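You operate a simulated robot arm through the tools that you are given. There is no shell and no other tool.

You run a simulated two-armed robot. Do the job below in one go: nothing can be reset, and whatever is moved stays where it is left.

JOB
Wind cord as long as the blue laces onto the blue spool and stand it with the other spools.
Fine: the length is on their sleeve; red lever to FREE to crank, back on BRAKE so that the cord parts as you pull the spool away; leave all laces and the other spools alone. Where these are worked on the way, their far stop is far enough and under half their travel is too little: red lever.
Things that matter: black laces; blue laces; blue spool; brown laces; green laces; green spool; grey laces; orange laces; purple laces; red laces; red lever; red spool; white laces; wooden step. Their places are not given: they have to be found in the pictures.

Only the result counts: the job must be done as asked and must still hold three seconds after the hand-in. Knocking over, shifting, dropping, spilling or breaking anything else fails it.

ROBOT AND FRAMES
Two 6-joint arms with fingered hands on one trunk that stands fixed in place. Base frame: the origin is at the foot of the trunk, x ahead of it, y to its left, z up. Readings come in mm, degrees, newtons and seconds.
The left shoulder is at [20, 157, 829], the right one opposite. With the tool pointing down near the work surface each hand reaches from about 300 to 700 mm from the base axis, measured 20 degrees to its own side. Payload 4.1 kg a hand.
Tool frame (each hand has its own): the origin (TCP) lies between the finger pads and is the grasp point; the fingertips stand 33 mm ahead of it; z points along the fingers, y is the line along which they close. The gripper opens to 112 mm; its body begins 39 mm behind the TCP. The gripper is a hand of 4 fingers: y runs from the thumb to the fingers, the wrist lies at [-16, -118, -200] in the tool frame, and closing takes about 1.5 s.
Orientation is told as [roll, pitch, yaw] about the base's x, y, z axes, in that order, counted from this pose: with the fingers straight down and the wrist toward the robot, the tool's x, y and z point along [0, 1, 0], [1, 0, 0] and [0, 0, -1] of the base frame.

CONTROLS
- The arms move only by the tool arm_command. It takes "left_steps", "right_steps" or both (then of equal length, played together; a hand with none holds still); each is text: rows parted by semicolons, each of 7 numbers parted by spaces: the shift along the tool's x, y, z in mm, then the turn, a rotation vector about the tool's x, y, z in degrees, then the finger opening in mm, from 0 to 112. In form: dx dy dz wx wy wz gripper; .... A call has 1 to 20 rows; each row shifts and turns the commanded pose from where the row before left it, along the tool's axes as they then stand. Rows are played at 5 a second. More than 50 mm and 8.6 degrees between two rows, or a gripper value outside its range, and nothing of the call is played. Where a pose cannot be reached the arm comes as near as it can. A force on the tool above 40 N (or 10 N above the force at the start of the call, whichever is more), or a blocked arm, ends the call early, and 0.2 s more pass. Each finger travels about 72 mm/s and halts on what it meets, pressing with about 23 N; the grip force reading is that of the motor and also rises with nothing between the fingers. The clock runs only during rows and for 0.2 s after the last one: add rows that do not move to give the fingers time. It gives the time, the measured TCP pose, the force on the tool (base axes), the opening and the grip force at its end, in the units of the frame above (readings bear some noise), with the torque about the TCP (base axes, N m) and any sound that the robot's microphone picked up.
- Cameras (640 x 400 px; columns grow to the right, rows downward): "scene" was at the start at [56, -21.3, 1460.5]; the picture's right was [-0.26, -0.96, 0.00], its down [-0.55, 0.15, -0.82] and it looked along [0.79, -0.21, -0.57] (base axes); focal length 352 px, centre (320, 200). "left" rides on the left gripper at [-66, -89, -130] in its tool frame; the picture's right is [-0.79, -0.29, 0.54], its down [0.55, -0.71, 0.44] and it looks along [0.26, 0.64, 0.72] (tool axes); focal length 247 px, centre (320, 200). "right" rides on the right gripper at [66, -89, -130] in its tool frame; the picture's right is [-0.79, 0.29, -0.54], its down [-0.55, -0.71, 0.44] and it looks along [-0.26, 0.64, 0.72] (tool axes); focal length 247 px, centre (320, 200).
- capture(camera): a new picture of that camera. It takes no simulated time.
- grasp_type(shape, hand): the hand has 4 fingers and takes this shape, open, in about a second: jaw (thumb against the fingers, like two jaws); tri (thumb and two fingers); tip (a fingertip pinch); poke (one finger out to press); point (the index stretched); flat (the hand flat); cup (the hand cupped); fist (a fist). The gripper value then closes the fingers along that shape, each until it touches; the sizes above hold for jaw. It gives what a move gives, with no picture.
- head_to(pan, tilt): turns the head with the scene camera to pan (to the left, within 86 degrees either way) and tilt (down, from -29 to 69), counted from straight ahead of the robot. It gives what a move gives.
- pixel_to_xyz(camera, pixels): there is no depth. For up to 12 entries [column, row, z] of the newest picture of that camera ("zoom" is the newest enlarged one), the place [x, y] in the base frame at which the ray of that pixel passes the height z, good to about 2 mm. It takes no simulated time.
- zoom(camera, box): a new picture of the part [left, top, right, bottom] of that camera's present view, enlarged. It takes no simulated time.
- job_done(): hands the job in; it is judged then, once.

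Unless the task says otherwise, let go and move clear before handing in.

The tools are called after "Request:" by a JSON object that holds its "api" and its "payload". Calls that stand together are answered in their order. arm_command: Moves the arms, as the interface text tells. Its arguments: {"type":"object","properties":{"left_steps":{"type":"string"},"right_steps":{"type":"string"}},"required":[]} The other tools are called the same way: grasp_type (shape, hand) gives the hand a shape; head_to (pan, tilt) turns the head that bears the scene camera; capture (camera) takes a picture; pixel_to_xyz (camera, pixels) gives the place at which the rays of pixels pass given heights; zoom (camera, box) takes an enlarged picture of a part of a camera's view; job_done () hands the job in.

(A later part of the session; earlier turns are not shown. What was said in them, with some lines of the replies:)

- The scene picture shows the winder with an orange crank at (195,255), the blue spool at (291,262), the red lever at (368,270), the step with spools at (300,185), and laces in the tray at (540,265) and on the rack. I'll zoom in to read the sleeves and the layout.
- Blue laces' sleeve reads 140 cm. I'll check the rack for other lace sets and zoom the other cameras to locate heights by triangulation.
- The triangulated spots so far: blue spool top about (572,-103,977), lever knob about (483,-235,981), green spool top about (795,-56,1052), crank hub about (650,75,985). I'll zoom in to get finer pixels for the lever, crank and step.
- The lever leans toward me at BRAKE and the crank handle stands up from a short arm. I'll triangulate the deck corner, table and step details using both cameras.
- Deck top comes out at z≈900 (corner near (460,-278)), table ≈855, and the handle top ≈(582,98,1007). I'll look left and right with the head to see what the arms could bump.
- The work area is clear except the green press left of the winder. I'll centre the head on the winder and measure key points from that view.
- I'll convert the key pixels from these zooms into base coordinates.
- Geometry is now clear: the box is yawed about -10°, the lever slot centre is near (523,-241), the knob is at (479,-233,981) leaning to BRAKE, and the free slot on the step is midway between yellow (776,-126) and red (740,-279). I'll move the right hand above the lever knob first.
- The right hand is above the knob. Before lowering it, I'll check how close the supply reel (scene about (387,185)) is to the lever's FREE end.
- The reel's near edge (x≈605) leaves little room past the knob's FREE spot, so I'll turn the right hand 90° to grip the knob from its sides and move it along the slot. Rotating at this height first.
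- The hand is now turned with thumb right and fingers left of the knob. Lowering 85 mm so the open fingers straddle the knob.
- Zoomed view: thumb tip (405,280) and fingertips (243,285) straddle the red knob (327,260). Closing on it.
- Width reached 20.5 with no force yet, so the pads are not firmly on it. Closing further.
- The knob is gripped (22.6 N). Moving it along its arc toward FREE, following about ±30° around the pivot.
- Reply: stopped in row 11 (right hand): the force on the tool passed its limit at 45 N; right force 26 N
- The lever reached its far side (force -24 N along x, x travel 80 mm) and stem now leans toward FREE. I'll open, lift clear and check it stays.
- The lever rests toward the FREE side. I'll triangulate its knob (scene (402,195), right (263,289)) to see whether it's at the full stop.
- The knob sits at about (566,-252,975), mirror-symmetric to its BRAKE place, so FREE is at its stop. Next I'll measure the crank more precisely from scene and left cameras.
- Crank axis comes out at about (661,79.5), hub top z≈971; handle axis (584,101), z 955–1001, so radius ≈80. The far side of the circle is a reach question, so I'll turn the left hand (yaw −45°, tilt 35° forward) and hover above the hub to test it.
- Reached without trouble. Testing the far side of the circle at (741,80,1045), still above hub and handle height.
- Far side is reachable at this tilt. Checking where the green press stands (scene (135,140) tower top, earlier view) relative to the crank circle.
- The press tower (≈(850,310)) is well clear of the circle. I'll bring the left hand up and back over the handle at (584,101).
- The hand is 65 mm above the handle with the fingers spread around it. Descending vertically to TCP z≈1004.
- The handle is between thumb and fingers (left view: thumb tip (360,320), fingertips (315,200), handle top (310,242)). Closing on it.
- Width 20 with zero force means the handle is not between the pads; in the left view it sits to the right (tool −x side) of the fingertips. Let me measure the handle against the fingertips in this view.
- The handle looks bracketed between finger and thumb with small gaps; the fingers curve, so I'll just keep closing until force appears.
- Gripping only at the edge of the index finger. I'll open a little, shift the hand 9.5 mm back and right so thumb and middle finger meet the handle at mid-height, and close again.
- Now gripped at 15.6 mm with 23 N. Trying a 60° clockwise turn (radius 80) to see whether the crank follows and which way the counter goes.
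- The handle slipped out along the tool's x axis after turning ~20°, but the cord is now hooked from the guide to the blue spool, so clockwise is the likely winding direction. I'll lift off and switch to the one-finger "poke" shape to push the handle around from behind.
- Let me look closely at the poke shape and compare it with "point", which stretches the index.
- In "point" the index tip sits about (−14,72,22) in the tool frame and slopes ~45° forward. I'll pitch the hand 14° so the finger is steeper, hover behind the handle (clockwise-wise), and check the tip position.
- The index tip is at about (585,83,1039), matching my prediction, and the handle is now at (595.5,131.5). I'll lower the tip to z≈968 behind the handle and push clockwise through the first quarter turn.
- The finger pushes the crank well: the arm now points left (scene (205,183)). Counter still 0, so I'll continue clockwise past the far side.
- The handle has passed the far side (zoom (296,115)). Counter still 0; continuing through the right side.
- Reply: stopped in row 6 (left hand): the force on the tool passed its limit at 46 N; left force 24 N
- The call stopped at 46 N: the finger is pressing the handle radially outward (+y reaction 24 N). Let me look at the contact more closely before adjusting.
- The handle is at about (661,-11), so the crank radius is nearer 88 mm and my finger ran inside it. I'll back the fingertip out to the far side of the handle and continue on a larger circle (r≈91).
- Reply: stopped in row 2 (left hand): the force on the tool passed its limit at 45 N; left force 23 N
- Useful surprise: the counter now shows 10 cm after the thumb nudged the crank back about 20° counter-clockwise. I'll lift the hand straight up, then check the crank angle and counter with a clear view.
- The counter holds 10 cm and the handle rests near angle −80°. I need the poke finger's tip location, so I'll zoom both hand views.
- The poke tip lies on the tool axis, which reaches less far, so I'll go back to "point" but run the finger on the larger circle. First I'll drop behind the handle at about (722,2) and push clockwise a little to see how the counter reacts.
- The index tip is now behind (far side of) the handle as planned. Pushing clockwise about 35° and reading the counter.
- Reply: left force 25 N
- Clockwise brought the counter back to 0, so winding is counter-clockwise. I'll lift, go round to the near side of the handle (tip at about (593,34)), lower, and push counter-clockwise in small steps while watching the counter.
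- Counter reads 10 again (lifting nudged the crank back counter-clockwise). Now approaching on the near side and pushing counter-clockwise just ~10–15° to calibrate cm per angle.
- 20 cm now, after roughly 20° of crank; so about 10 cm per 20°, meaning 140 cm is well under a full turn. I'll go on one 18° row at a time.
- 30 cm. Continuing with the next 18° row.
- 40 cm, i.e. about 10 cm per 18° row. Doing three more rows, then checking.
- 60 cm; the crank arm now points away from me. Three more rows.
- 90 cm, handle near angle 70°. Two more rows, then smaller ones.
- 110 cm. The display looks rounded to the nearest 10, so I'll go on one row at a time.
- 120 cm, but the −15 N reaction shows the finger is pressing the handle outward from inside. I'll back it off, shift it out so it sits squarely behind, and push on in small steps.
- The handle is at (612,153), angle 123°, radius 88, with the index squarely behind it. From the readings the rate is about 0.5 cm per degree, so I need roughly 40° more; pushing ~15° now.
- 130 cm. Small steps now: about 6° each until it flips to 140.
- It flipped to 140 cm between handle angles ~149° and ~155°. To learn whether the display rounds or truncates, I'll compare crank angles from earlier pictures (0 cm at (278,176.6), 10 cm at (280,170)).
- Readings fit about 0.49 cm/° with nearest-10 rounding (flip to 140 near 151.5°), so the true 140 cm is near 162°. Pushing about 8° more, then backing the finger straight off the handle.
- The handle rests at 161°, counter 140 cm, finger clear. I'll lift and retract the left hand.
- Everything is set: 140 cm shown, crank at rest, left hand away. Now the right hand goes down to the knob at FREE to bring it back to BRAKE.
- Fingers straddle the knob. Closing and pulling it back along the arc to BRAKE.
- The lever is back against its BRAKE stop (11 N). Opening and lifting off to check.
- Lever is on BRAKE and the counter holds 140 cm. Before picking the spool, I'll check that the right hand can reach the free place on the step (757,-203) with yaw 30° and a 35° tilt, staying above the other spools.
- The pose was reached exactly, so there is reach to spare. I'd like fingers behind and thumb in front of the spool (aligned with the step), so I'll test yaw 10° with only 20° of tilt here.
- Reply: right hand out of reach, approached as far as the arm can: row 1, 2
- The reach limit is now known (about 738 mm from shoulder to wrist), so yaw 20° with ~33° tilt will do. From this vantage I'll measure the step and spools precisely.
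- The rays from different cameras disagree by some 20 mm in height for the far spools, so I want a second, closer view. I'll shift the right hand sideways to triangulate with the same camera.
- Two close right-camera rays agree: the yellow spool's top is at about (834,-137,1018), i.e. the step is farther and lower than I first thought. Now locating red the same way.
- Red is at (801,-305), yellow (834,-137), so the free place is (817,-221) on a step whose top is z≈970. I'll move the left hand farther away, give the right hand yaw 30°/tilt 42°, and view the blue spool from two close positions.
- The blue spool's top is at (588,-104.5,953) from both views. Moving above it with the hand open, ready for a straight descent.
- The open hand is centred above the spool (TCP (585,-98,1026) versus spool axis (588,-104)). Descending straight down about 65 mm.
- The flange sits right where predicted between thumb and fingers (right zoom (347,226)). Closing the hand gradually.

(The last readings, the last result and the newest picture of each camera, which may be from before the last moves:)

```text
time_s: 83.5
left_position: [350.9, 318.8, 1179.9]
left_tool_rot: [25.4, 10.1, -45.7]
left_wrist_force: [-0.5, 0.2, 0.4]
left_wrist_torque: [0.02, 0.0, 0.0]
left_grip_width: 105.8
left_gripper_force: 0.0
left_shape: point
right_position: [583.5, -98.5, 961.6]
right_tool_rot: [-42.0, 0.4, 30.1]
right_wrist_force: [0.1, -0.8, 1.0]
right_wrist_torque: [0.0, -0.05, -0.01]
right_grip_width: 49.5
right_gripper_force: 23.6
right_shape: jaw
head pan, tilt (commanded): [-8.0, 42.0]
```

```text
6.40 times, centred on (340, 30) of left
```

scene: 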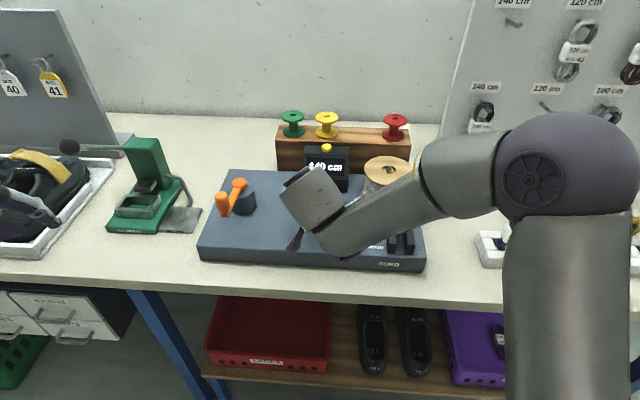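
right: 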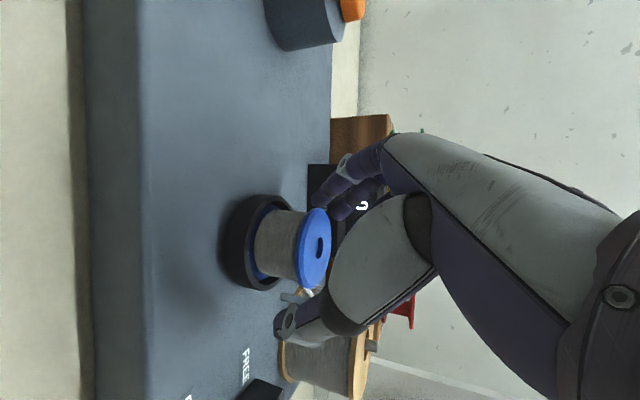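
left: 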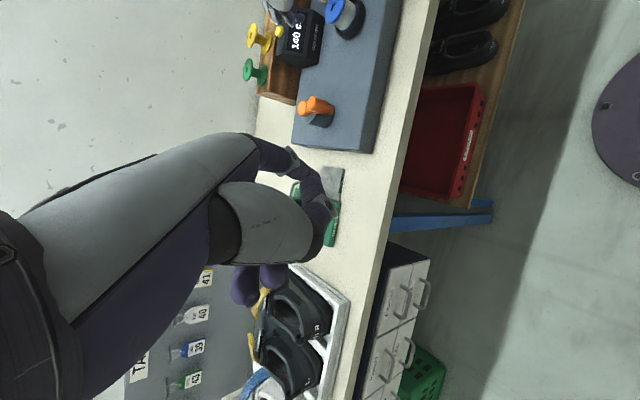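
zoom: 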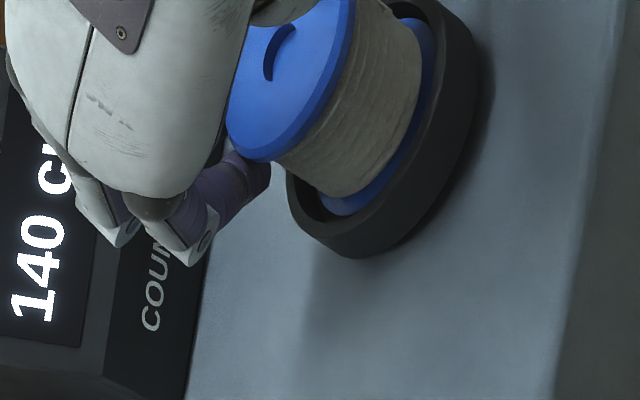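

Gripped at 49.5 mm with 23.6 N, matching the 50 mm flange. Lifting slowly at first.

Request:
{"api": "arm_command", "payload": {"right_steps": "-4 0 -4.5 0 0 0 15; -5.35 0 -5.95 0 0 0 15; -6.7 0 -7.4 0 0 0 15; -6.7 0 -7.4 0 0 0 15; 0 0 0 0 0 0 15"}}

Request:
{"api": "zoom", "payload": {"camera": "right", "box": [150, 100, 400, 340]}}

Request:
{"api": "zoom", "payload": {"camera": "left", "box": [270, 0, 410, 80]}}

```text
time_s: 84.7
left_position: [350.7, 318.3, 1179.3]
left_tool_rot: [25.4, 10.0, -45.7]
left_wrist_force: [0.1, 0.2, 0.1]
left_wrist_torque: [-0.02, 0.02, -0.01]
left_grip_width: 105.6
left_gripper_force: 0.1
left_shape: point
right_position: [585.1, -99.3, 994.3]
right_tool_rot: [-41.9, 0.4, 30.1]
right_wrist_force: [-0.4, -0.4, -0.6]
right_wrist_torque: [0.04, 0.04, -0.01]
right_grip_width: 49.6
right_gripper_force: 23.0
right_shape: jaw
head pan, tilt (commanded): [-8.0, 42.0]
```

```text
1.67 times, centred on (275, 220) of right
```

zoom: 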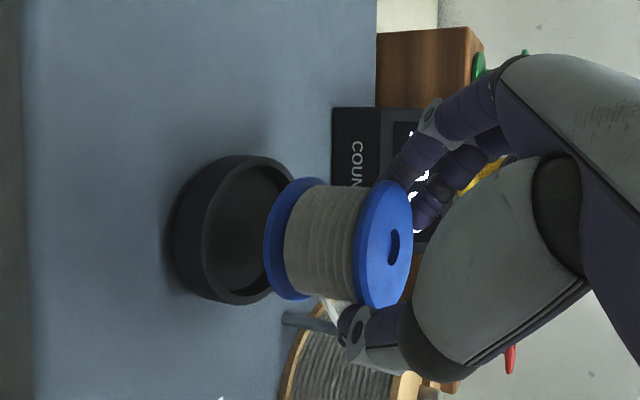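

```text
4.57 times, centred on (340, 40) of left
```

zoom: 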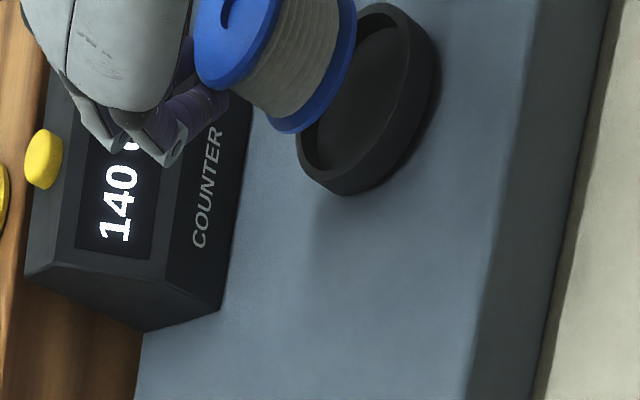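

The spool came off upright and is held firmly. Lifting it higher and moving right to line up in front of the gap; I'll also check the counter's height.

Request:
{"api": "arm_command", "payload": {"right_steps": "-13.6 0 -15.1 0 0 0 15; -13.6 0 -15.1 0 0 0 15; -13.6 0 -15.1 0 0 0 15; -22.2 -1.3 20 0 0 0 15; -22.2 -1.3 20 0 0 0 15; -22.2 -1.3 20 0 0 0 15; -22.2 -1.3 20 0 0 0 15; 0 0 0 0 0 0 15; 0 0 0 0 0 0 15"}}

Request:
{"api": "capture", "payload": {"camera": "right"}}

Request:
{"api": "capture", "payload": {"camera": "scene"}}

Request:
{"api": "zoom", "payload": {"camera": "left", "box": [230, 0, 410, 110]}}

```text
time_s: 86.7
left_position: [349.6, 318.8, 1179.3]
left_tool_rot: [25.4, 10.0, -45.8]
left_wrist_force: [-0.5, 0.1, 0.2]
left_wrist_torque: [0.0, -0.01, 0.01]
left_grip_width: 105.5
left_gripper_force: 0.1
left_shape: point
right_position: [641.3, -203.2, 1056.0]
right_tool_rot: [-42.0, 0.4, 30.1]
right_wrist_force: [0.0, -0.2, -1.0]
right_wrist_torque: [-0.01, 0.02, 0.02]
right_grip_width: 49.8
right_gripper_force: 22.8
right_shape: jaw
head pan, tilt (commanded): [-8.0, 42.0]
```

```text
taken
```

right: 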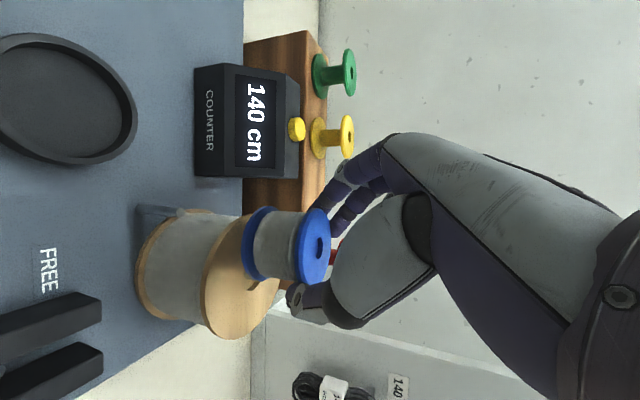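

```text
taken
```

scene: 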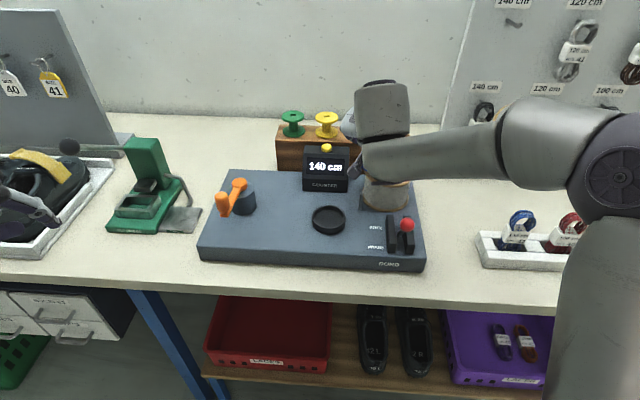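

```text
3.56 times, centred on (320, 55) of left
```

zoom: 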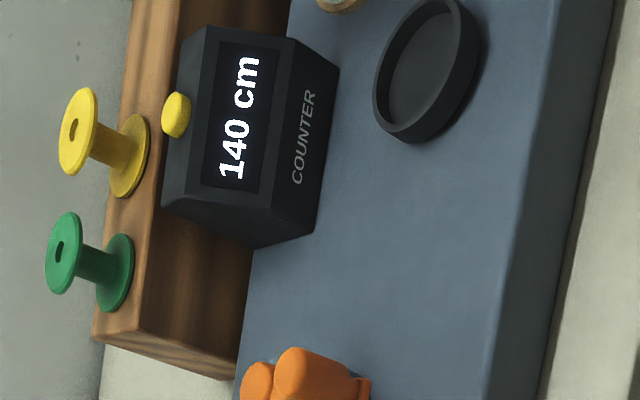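

The cord has parted and the spool is in hand. Advancing between yellow and red, still about 25 mm above the step.

Request:
{"api": "arm_command", "payload": {"right_steps": "-11.5 25 11.5 0 0 0 15; -11.5 25 11.5 0 0 0 15; -11.5 25 11.5 0 0 0 15; -11.5 25 11.5 0 0 0 15; -11.5 25 11.5 0 0 0 15; 0 0 0 0 0 0 15; 0 0 0 0 0 0 15"}}

Request:
{"api": "capture", "payload": {"camera": "right"}}

Request:
{"api": "capture", "payload": {"camera": "scene"}}

Request:
{"api": "zoom", "payload": {"camera": "scene", "box": [270, 60, 430, 190]}}

Request:
{"api": "zoom", "payload": {"camera": "left", "box": [200, 0, 380, 110]}}

```text
time_s: 88.3
left_position: [350.1, 319.2, 1179.3]
left_tool_rot: [25.3, 10.0, -45.7]
left_wrist_force: [0.0, 0.3, 0.8]
left_wrist_torque: [-0.05, 0.04, 0.03]
left_grip_width: 105.6
left_gripper_force: 0.0
left_shape: point
right_position: [790.3, -212.0, 1052.1]
right_tool_rot: [-42.1, 0.6, 30.0]
right_wrist_force: [0.9, 0.5, -0.7]
right_wrist_torque: [0.01, -0.01, 0.0]
right_grip_width: 49.4
right_gripper_force: 23.5
right_shape: jaw
head pan, tilt (commanded): [-8.0, 42.0]
```

```text
taken
```

right: 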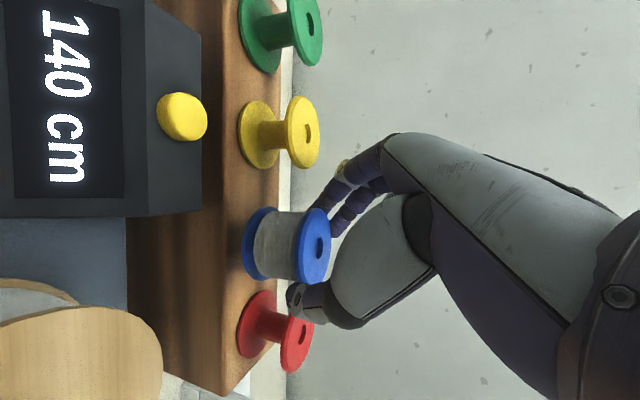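

```text
taken
```

scene: 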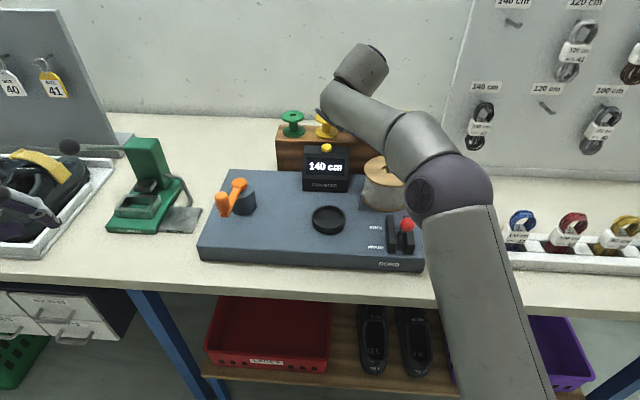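

```text
3.08 times, centred on (350, 125) of scene
```

zoom: 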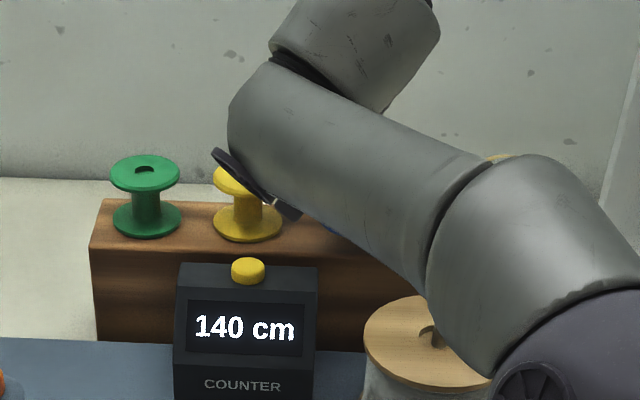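

```text
3.56 times, centred on (290, 55) of left
```

zoom: 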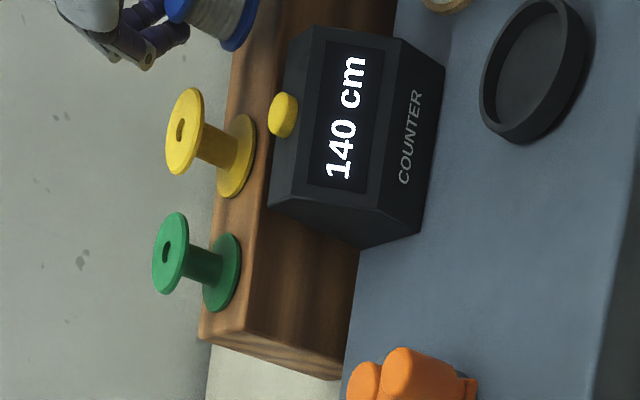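

The right camera shows all four spools in line. I'll measure the step edges and neighbours from here to fix the final spot.

Request:
{"api": "zoom", "payload": {"camera": "right", "box": [180, 60, 360, 400]}}

Request:
{"api": "zoom", "payload": {"camera": "right", "box": [200, 80, 340, 180]}}

Request:
{"api": "zoom", "payload": {"camera": "right", "box": [200, 190, 340, 290]}}

Request:
{"api": "zoom", "payload": {"camera": "right", "box": [200, 280, 340, 400]}}

```text
1.18 times, centred on (270, 230) of right
```

zoom: 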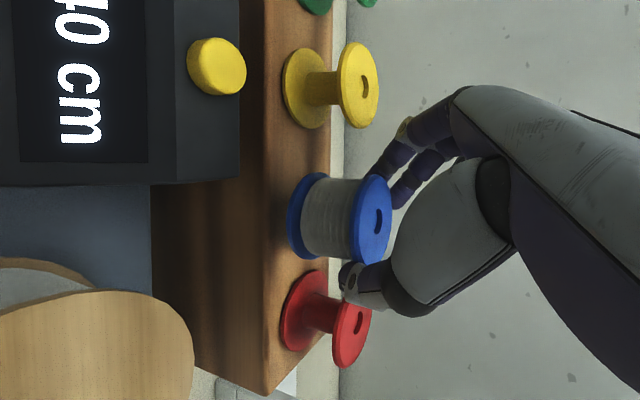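

```text
4.00 times, centred on (270, 130) of right
```

zoom: 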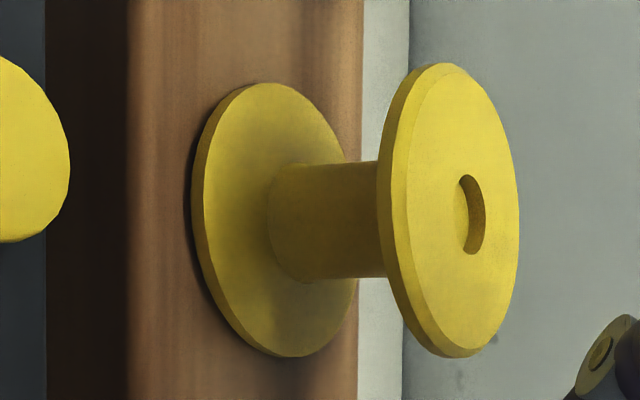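

```text
4.00 times, centred on (270, 240) of right
```

zoom: 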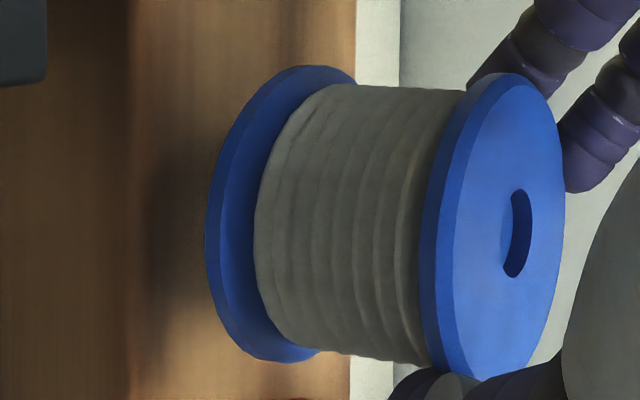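

```text
3.33 times, centred on (270, 340) of right
```

zoom: 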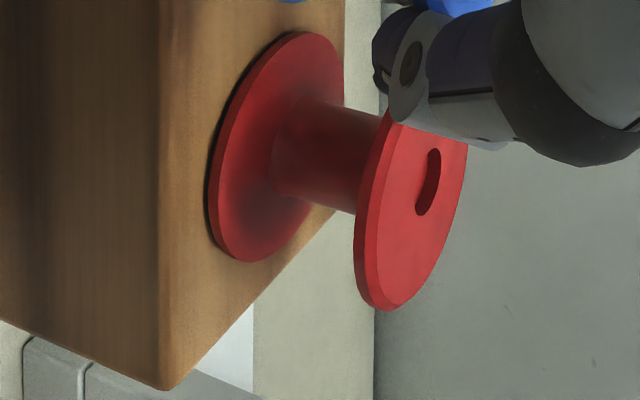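

Request:
{"api": "pixel_to_xyz", "payload": {"camera": "right", "pixels": [[302.4, 334.6, 1018], [257.1, 324.1, 975], [307.75, 133.5, 1018], [258, 135, 975], [319.25, 248.25, 1043.5], [222, 130, 970], [222, 240, 970], [279.25, 130, 970], [279, 200, 970], [222, 396.5, 970], [273.6, 344.5, 970]]}}

```text
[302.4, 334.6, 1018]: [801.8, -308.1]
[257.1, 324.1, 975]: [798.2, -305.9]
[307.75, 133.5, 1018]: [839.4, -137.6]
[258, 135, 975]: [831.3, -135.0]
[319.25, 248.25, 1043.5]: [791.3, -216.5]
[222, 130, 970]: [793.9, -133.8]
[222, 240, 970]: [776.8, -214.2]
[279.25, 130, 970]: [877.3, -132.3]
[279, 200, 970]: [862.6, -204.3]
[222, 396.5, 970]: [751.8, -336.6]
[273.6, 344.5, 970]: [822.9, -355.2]
```

Target centre is (817.5,-221.7), midway between red (800,-307) and yellow (835,-136.5) and centred between the step's edges (775–859). Moving the spool over it, still above the surface.

Request:
{"api": "arm_command", "payload": {"right_steps": "-4.1 9.5 7.75 0 0 0 15; -4.1 9.5 7.75 0 0 0 15; 0 0 0 0 0 0 15; 0 0 0 0 0 0 15"}}

Request:
{"api": "capture", "payload": {"camera": "right"}}

Request:
{"api": "zoom", "payload": {"camera": "right", "box": [180, 60, 360, 400]}}

Request:
{"api": "zoom", "payload": {"camera": "left", "box": [200, 0, 380, 110]}}

Request:
{"api": "zoom", "payload": {"camera": "right", "box": [200, 190, 340, 290]}}

```text
time_s: 89.3
left_position: [350.3, 318.6, 1178.2]
left_tool_rot: [25.3, 10.0, -45.7]
left_wrist_force: [-0.2, -0.1, 0.5]
left_wrist_torque: [-0.02, 0.0, 0.0]
left_grip_width: 105.3
left_gripper_force: 0.0
left_shape: point
right_position: [809.6, -213.7, 1042.3]
right_tool_rot: [-42.0, 0.5, 30.1]
right_wrist_force: [0.1, 0.0, -0.3]
right_wrist_torque: [0.0, 0.0, 0.02]
right_grip_width: 49.5
right_gripper_force: 22.6
right_shape: jaw
right hand out of reach, approached as far as the arm can: row 2
head pan, tilt (commanded): [-8.0, 42.0]
```

```text
taken
```

right: 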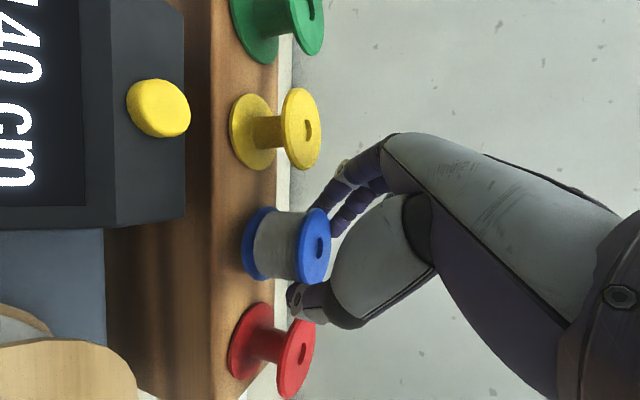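

```text
1.18 times, centred on (270, 230) of right
```

zoom: 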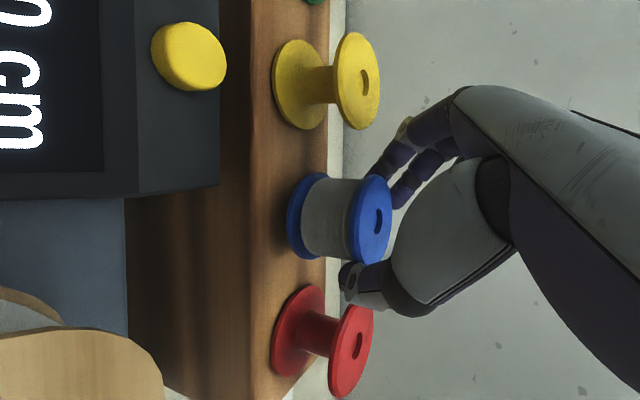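

```text
3.56 times, centred on (290, 55) of left
```

zoom: 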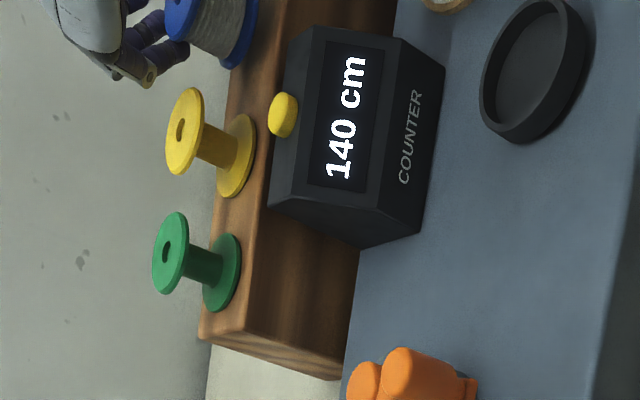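

```text
4.00 times, centred on (270, 240) of right
```

zoom: 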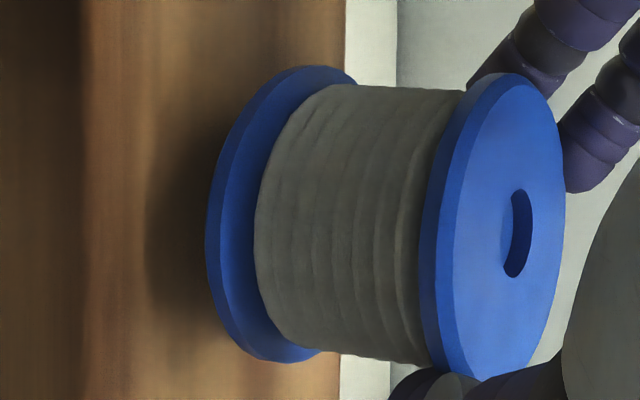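

The arm is just at its reach limit ((810,-214,1042)); lowering will bring the last few mm into reach. Spool axis is about (812,-219), safely within the step's depth. Lowering in 5 mm steps.

Request:
{"api": "arm_command", "payload": {"right_steps": "3.35 0 3.7 0 0 0 15; 3.35 0 3.7 0 0 0 15; 3.35 0 3.7 0 0 0 15; 0 0 0 0 0 0 15"}}

Request:
{"api": "capture", "payload": {"camera": "right"}}

Request:
{"api": "zoom", "payload": {"camera": "right", "box": [200, 190, 340, 290]}}

```text
time_s: 90.3
left_position: [350.5, 319.6, 1179.1]
left_tool_rot: [25.4, 10.0, -45.7]
left_wrist_force: [0.7, 0.4, -0.3]
left_wrist_torque: [0.04, -0.01, 0.01]
left_grip_width: 105.6
left_gripper_force: 0.1
left_shape: point
right_position: [808.9, -212.9, 1028.5]
right_tool_rot: [-42.1, 0.4, 30.1]
right_wrist_force: [-0.4, -0.1, 8.2]
right_wrist_torque: [0.02, -0.24, -0.03]
right_grip_width: 49.5
right_gripper_force: 22.9
right_shape: jaw
head pan, tilt (commanded): [-8.0, 42.0]
```

```text
taken
```

right: 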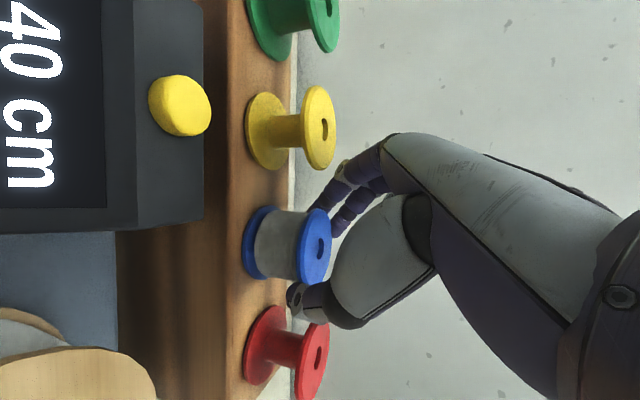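

```text
4.00 times, centred on (270, 240) of right
```

zoom: 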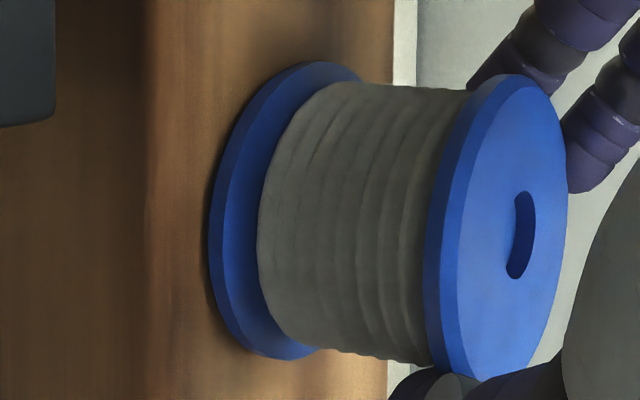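

Contact: +8 N upward at TCP z 1028.5, so the spool stands on the step. Checking its position against its neighbours before letting go.

Request:
{"api": "pixel_to_xyz", "payload": {"camera": "right", "pixels": [[319.5, 248.75, 1019], [324, 129, 1018], [318.5, 357, 1018], [228, 240, 970], [287.5, 240, 970]]}}

Request:
{"api": "zoom", "payload": {"camera": "right", "box": [180, 60, 420, 400]}}

Request:
{"api": "zoom", "payload": {"camera": "left", "box": [200, 0, 300, 60]}}

```text
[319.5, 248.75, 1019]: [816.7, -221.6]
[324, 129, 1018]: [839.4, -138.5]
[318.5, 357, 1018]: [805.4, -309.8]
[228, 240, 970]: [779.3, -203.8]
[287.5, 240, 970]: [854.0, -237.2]
```

```text
1.18 times, centred on (300, 230) of right
```

zoom: 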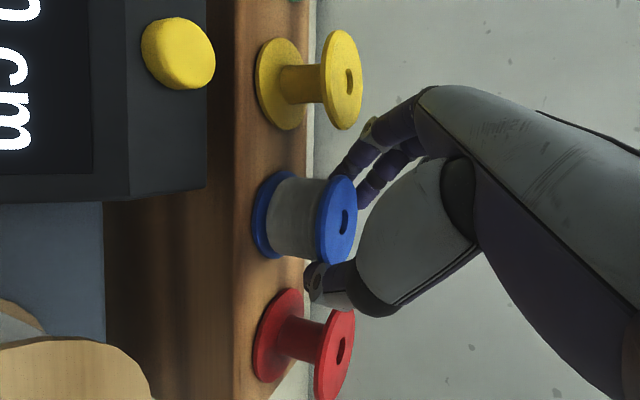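

```text
6.40 times, centred on (250, 30) of left
```

zoom: 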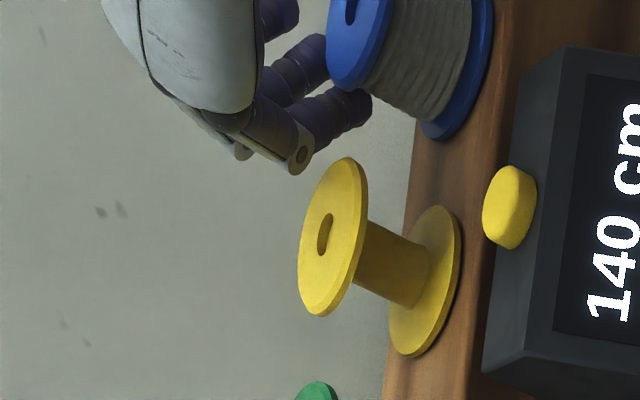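

The blue spool is at about (817,-222), well in line, but the index knuckle is close to the yellow flange and would swing toward it on opening. I'll lift 6 mm, shift the spool ~14 mm toward red along the row, and set it down again.

Request:
{"api": "arm_command", "payload": {"right_steps": "-4 0 -4.5 0 0 0 15; -3.9 -4.6 3.5 0 0 0 15; -3.9 -4.6 3.5 0 0 0 15; 0 0 0 0 0 0 15; 2 0 2.2 0 0 0 15; 2 0 2.3 0 0 0 15; 0 0 0 0 0 0 15"}}

Request:
{"api": "capture", "payload": {"camera": "right"}}

Request:
{"api": "zoom", "payload": {"camera": "left", "box": [200, 0, 300, 60]}}

Request:
{"api": "zoom", "payload": {"camera": "right", "box": [200, 170, 400, 400]}}

```text
time_s: 91.9
left_position: [349.9, 318.2, 1178.6]
left_tool_rot: [25.4, 10.0, -45.7]
left_wrist_force: [0.1, 0.3, -1.0]
left_wrist_torque: [0.01, -0.01, -0.01]
left_grip_width: 105.4
left_gripper_force: 0.1
left_shape: point
right_position: [806.7, -227.2, 1029.5]
right_tool_rot: [-42.1, 0.3, 30.2]
right_wrist_force: [0.0, -1.8, 9.8]
right_wrist_torque: [-0.03, -0.22, -0.03]
right_grip_width: 49.4
right_gripper_force: 22.8
right_shape: jaw
head pan, tilt (commanded): [-8.0, 42.0]
```

```text
taken
```

right: 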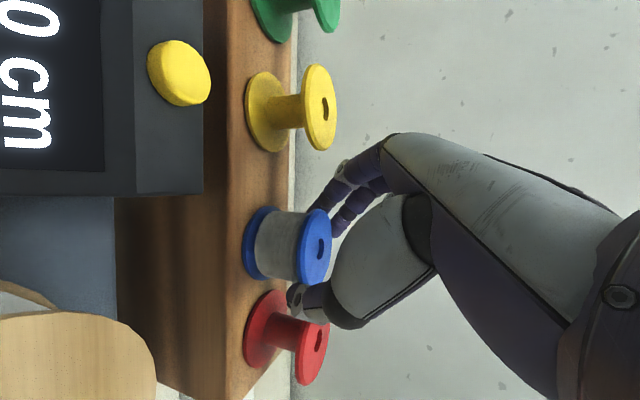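

```text
6.40 times, centred on (250, 30) of left
```

zoom: 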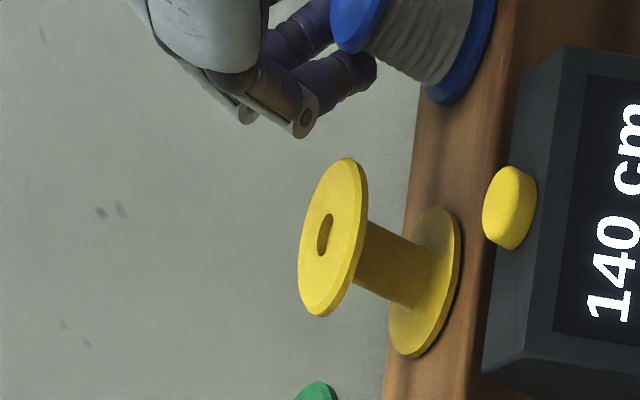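

```text
1.74 times, centred on (300, 285) of right
```

zoom: 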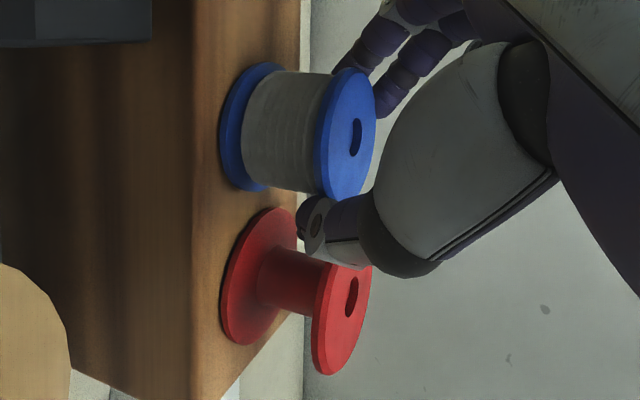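

Set down again (+10 N), with clear room to yellow now. Opening the fingers a little and checking.

Request:
{"api": "arm_command", "payload": {"right_steps": "-0.7 0 -0.7 0 0 0 48; 0 0 0 0 0 0 54; 0 0 0 0 0 0 58; 0 0 0 0 0 0 58"}}

Request:
{"api": "zoom", "payload": {"camera": "left", "box": [200, 0, 300, 60]}}

Request:
{"api": "zoom", "payload": {"camera": "right", "box": [200, 170, 400, 400]}}

```text
time_s: 92.9
left_position: [350.5, 319.1, 1178.9]
left_tool_rot: [25.3, 10.1, -45.7]
left_wrist_force: [-0.2, -0.1, 0.0]
left_wrist_torque: [0.0, 0.01, -0.03]
left_grip_width: 105.5
left_gripper_force: 0.0
left_shape: point
right_position: [805.0, -226.7, 1026.2]
right_tool_rot: [-41.9, 0.4, 30.0]
right_wrist_force: [0.7, 0.2, 0.6]
right_wrist_torque: [0.01, 0.0, -0.01]
right_grip_width: 57.8
right_gripper_force: 0.0
right_shape: jaw
head pan, tilt (commanded): [-8.0, 42.0]
```

```text
6.40 times, centred on (250, 30) of left
```

zoom: 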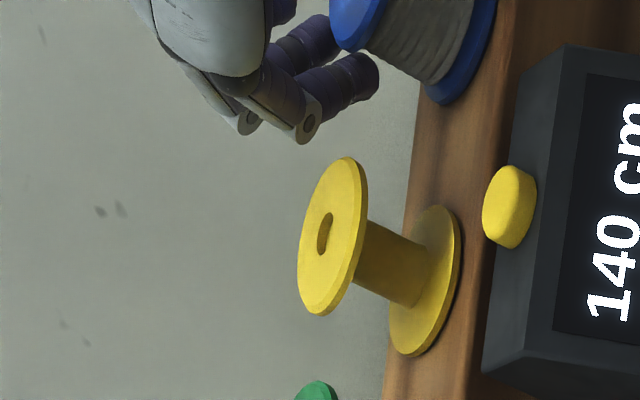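

```text
1.74 times, centred on (300, 285) of right
```

zoom: 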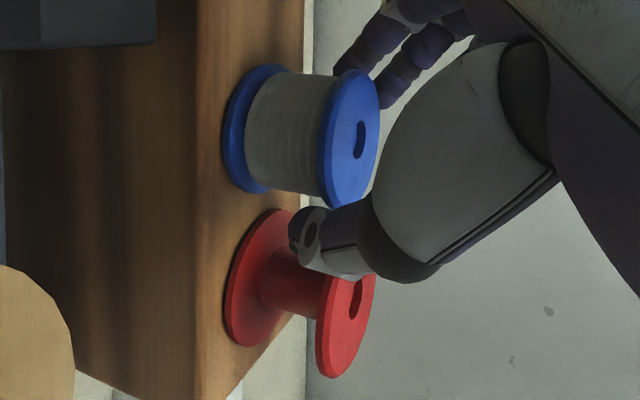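

Released, the spool stands still. Opening a bit more so the index tip clears the flange edge before rising.

Request:
{"api": "arm_command", "payload": {"right_steps": "0 0 0 0 0 0 66; 0 0 0 0 0 0 74; 0 0 0 0 0 0 76; 0 0 0 0 0 0 76"}}

Request:
{"api": "zoom", "payload": {"camera": "left", "box": [200, 0, 300, 60]}}

Request:
{"api": "zoom", "payload": {"camera": "right", "box": [200, 170, 400, 400]}}

```text
time_s: 93.9
left_position: [351.2, 317.9, 1178.3]
left_tool_rot: [25.3, 10.0, -45.7]
left_wrist_force: [0.0, -0.1, -0.4]
left_wrist_torque: [0.03, 0.0, 0.04]
left_grip_width: 105.4
left_gripper_force: 0.0
left_shape: point
right_position: [806.2, -226.1, 1027.7]
right_tool_rot: [-42.1, 0.5, 30.1]
right_wrist_force: [-0.1, -0.6, 0.0]
right_wrist_torque: [0.01, -0.02, 0.0]
right_grip_width: 75.8
right_gripper_force: 0.1
right_shape: jaw
head pan, tilt (commanded): [-8.0, 42.0]
```

```text
6.40 times, centred on (250, 30) of left
```

zoom: 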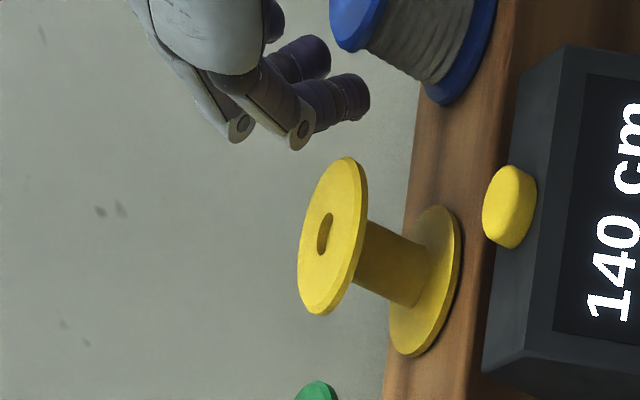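

```text
1.74 times, centred on (300, 285) of right
```

zoom: 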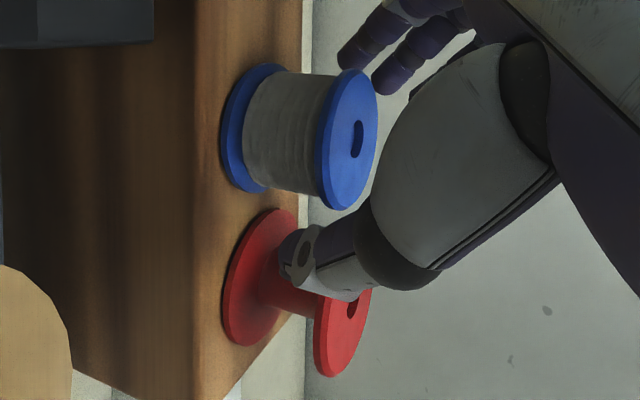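

Fingers are clear of the flange. Reach limits vertical travel here, so I'll rise 15 mm first, then open wider, then go up while backing off slightly.

Request:
{"api": "arm_command", "payload": {"right_steps": "-3.3 0 -3.7 0 0 0 76; -3.3 0 -3.7 0 0 0 76; -3.4 0 -3.7 0 0 0 76; 0 0 0 0 0 0 76"}}

Request:
{"api": "zoom", "payload": {"camera": "left", "box": [200, 0, 300, 60]}}

Request:
{"api": "zoom", "payload": {"camera": "right", "box": [200, 170, 400, 400]}}

```text
time_s: 94.9
left_position: [351.6, 317.8, 1178.4]
left_tool_rot: [25.4, 10.0, -45.8]
left_wrist_force: [0.0, 0.9, -0.7]
left_wrist_torque: [-0.01, 0.0, 0.04]
left_grip_width: 105.7
left_gripper_force: 0.0
left_shape: point
right_position: [806.3, -226.5, 1042.5]
right_tool_rot: [-42.0, 0.6, 30.1]
right_wrist_force: [0.4, -0.3, 0.9]
right_wrist_torque: [0.01, 0.03, 0.0]
right_grip_width: 75.8
right_gripper_force: 0.1
right_shape: jaw
head pan, tilt (commanded): [-8.0, 42.0]
```

```text
6.40 times, centred on (250, 30) of left
```

zoom: 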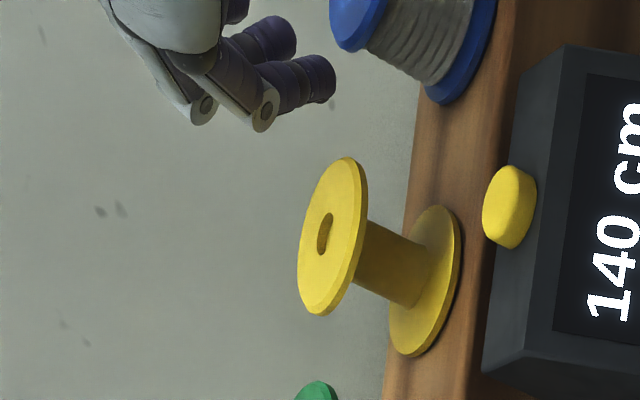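

```text
1.74 times, centred on (300, 285) of right
```

zoom: 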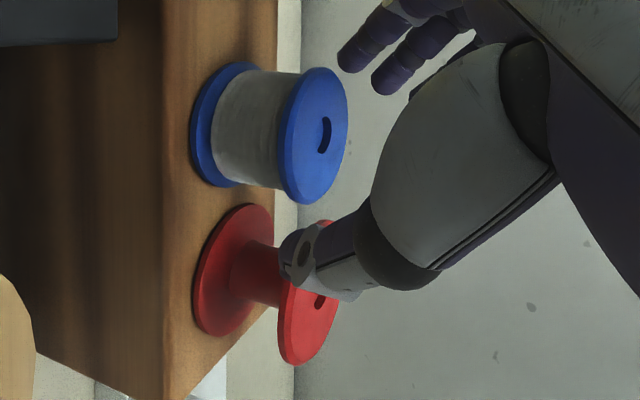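

The fingertips are now about level with the flange top. Opening wide, then going up and slightly back.

Request:
{"api": "arm_command", "payload": {"right_steps": "0 0 0 0 0 0 95; 0 0 0 0 0 0 105; 0 0 0 0 0 0 105; -3.4 -3.5 -6.8 0 0 0 105; -3.4 -3.5 -6.8 0 0 0 105; -3.5 -3.4 -6.8 0 0 0 105; 0 0 0 0 0 0 105"}}

Request:
{"api": "zoom", "payload": {"camera": "left", "box": [200, 0, 300, 60]}}

Request:
{"api": "zoom", "payload": {"camera": "right", "box": [160, 130, 400, 400]}}

```text
time_s: 96.5
left_position: [350.6, 318.8, 1178.8]
left_tool_rot: [25.3, 10.1, -45.7]
left_wrist_force: [-1.3, 0.1, -1.0]
left_wrist_torque: [-0.01, -0.02, -0.02]
left_grip_width: 105.5
left_gripper_force: 0.1
left_shape: point
right_position: [795.7, -226.0, 1066.1]
right_tool_rot: [-42.0, 0.6, 30.1]
right_wrist_force: [0.3, 0.3, 0.3]
right_wrist_torque: [-0.03, -0.02, 0.01]
right_grip_width: 104.5
right_gripper_force: 0.1
right_shape: jaw
head pan, tilt (commanded): [-8.0, 42.0]
```

```text
6.40 times, centred on (250, 30) of left
```

zoom: 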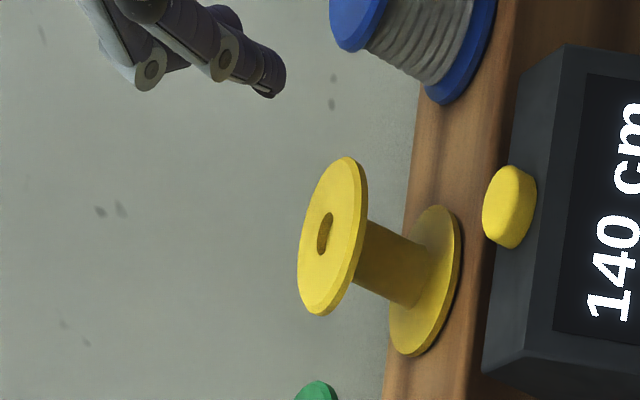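

```text
1.48 times, centred on (280, 265) of right
```

zoom: 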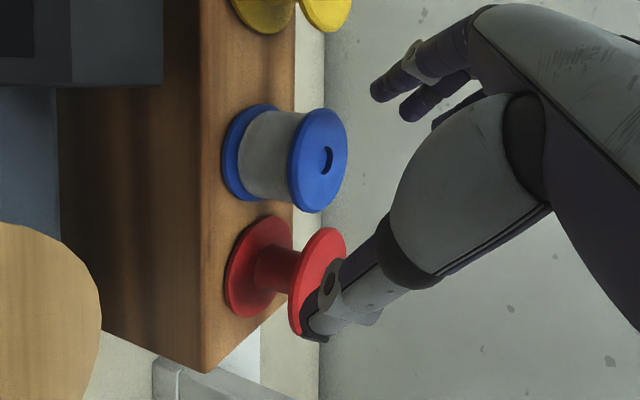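

Everything is clear of the spools. Retreating up and back.

Request:
{"api": "arm_command", "payload": {"right_steps": "-5 -6.9 -11.6 0 0 0 105; -5 -6.9 -11.6 0 0 0 105; 1.6 -37.3 -18.7 0 0 0 105; 1.6 -37.3 -18.7 0 0 0 105; 1.6 -37.3 -18.7 0 0 0 105; 1.6 -37.3 -18.7 0 0 0 105; 1.6 -37.3 -18.7 0 0 0 105; 0 0 0 0 0 0 105"}}

Request:
{"api": "capture", "payload": {"camera": "scene"}}

Request:
{"api": "capture", "payload": {"camera": "right"}}

```text
time_s: 98.3
left_position: [350.7, 319.1, 1178.6]
left_tool_rot: [25.4, 10.0, -45.8]
left_wrist_force: [-0.3, 0.8, 0.4]
left_wrist_torque: [-0.01, 0.02, -0.02]
left_grip_width: 105.6
left_gripper_force: 0.0
left_shape: point
right_position: [583.1, -260.4, 1154.4]
right_tool_rot: [-42.0, 0.4, 30.1]
right_wrist_force: [-1.0, -0.7, -0.5]
right_wrist_torque: [-0.03, -0.01, -0.05]
right_grip_width: 104.7
right_gripper_force: 0.2
right_shape: jaw
head pan, tilt (commanded): [-8.0, 42.0]
```

```text
taken
```

scene: 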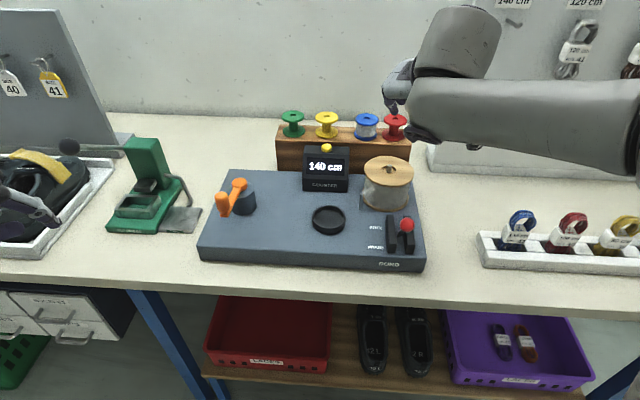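

```text
taken
```

right: 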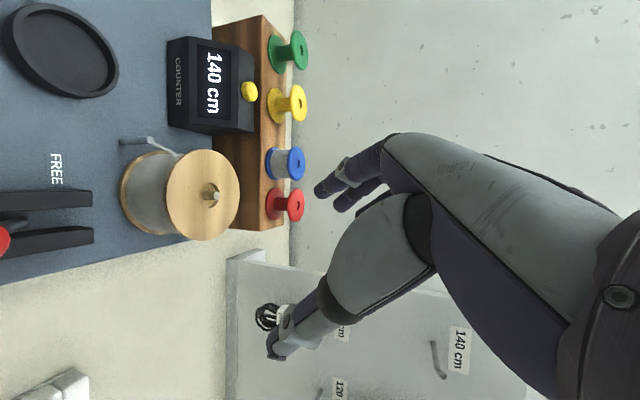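

The blue spool stands between yellow and red. A final zoom to check uprightness, the lever and the neighbours.

Request:
{"api": "zoom", "payload": {"camera": "scene", "box": [265, 95, 425, 195]}}

Request:
{"api": "zoom", "payload": {"camera": "scene", "box": [360, 200, 440, 280]}}

Request:
{"api": "zoom", "payload": {"camera": "right", "box": [220, 10, 330, 240]}}

```text
4.00 times, centred on (345, 145) of scene
```

zoom: 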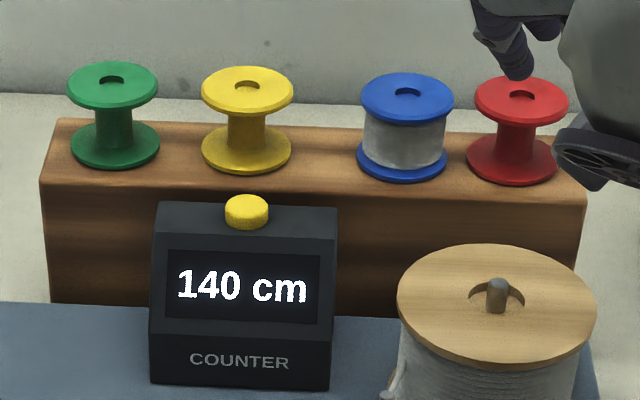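

```text
5.00 times, centred on (400, 240) of scene
```

zoom: 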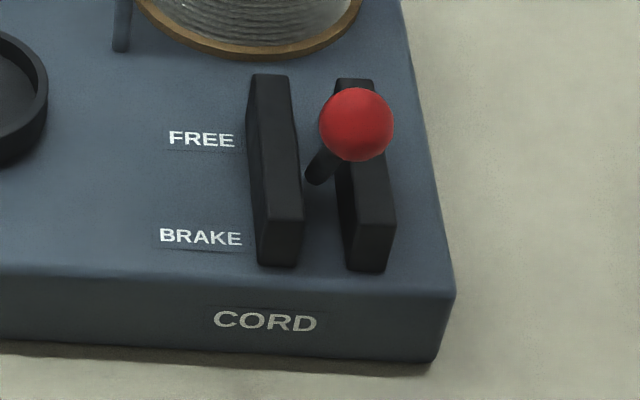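

```text
1.74 times, centred on (275, 125) of right
```

zoom: 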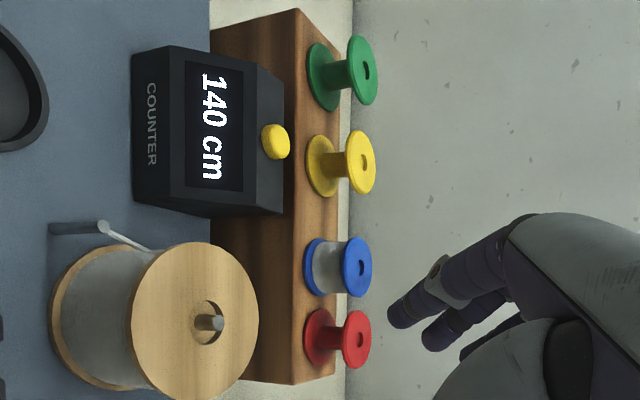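

Blue stands upright on the step beside the others, red and yellow are unmoved, the lever is at BRAKE and the counter shows 140 cm; both hands are empty and clear. Handing in.

Request:
{"api": "job_done", "payload": {}}

```text
The job is handed in.
```

I wound the cord onto the blue spool and stood it upright on the wooden step, between the yellow and red spools. The counter shows 140 cm, matching the blue laces' sleeve. I've handed the job in, but no verdict has come back.

- **Cord length:** the counter only shows 10 cm steps. From the crank angle I put the true length at about 140 cm, but it could be a few cm off.
- **Red lever:** I moved it to its FREE stop before cranking and back to its BRAKE stop before lifting the spool. The cord parted as I lifted.
- **Cranking:** I first turned the crank the wrong way. Winding is counter-clockwise, and the spool was still empty then, so this should not affect the length.
- **Spool position:** it stands about 14 mm closer to red than the midpoint, so my fingers would not catch the yellow spool when I let go. It isn't touching either neighbour.
- **Other items:** the last pictures show the yellow and red spools where they were. I never touched the green spool or any of the laces. Both hands are empty and clear.
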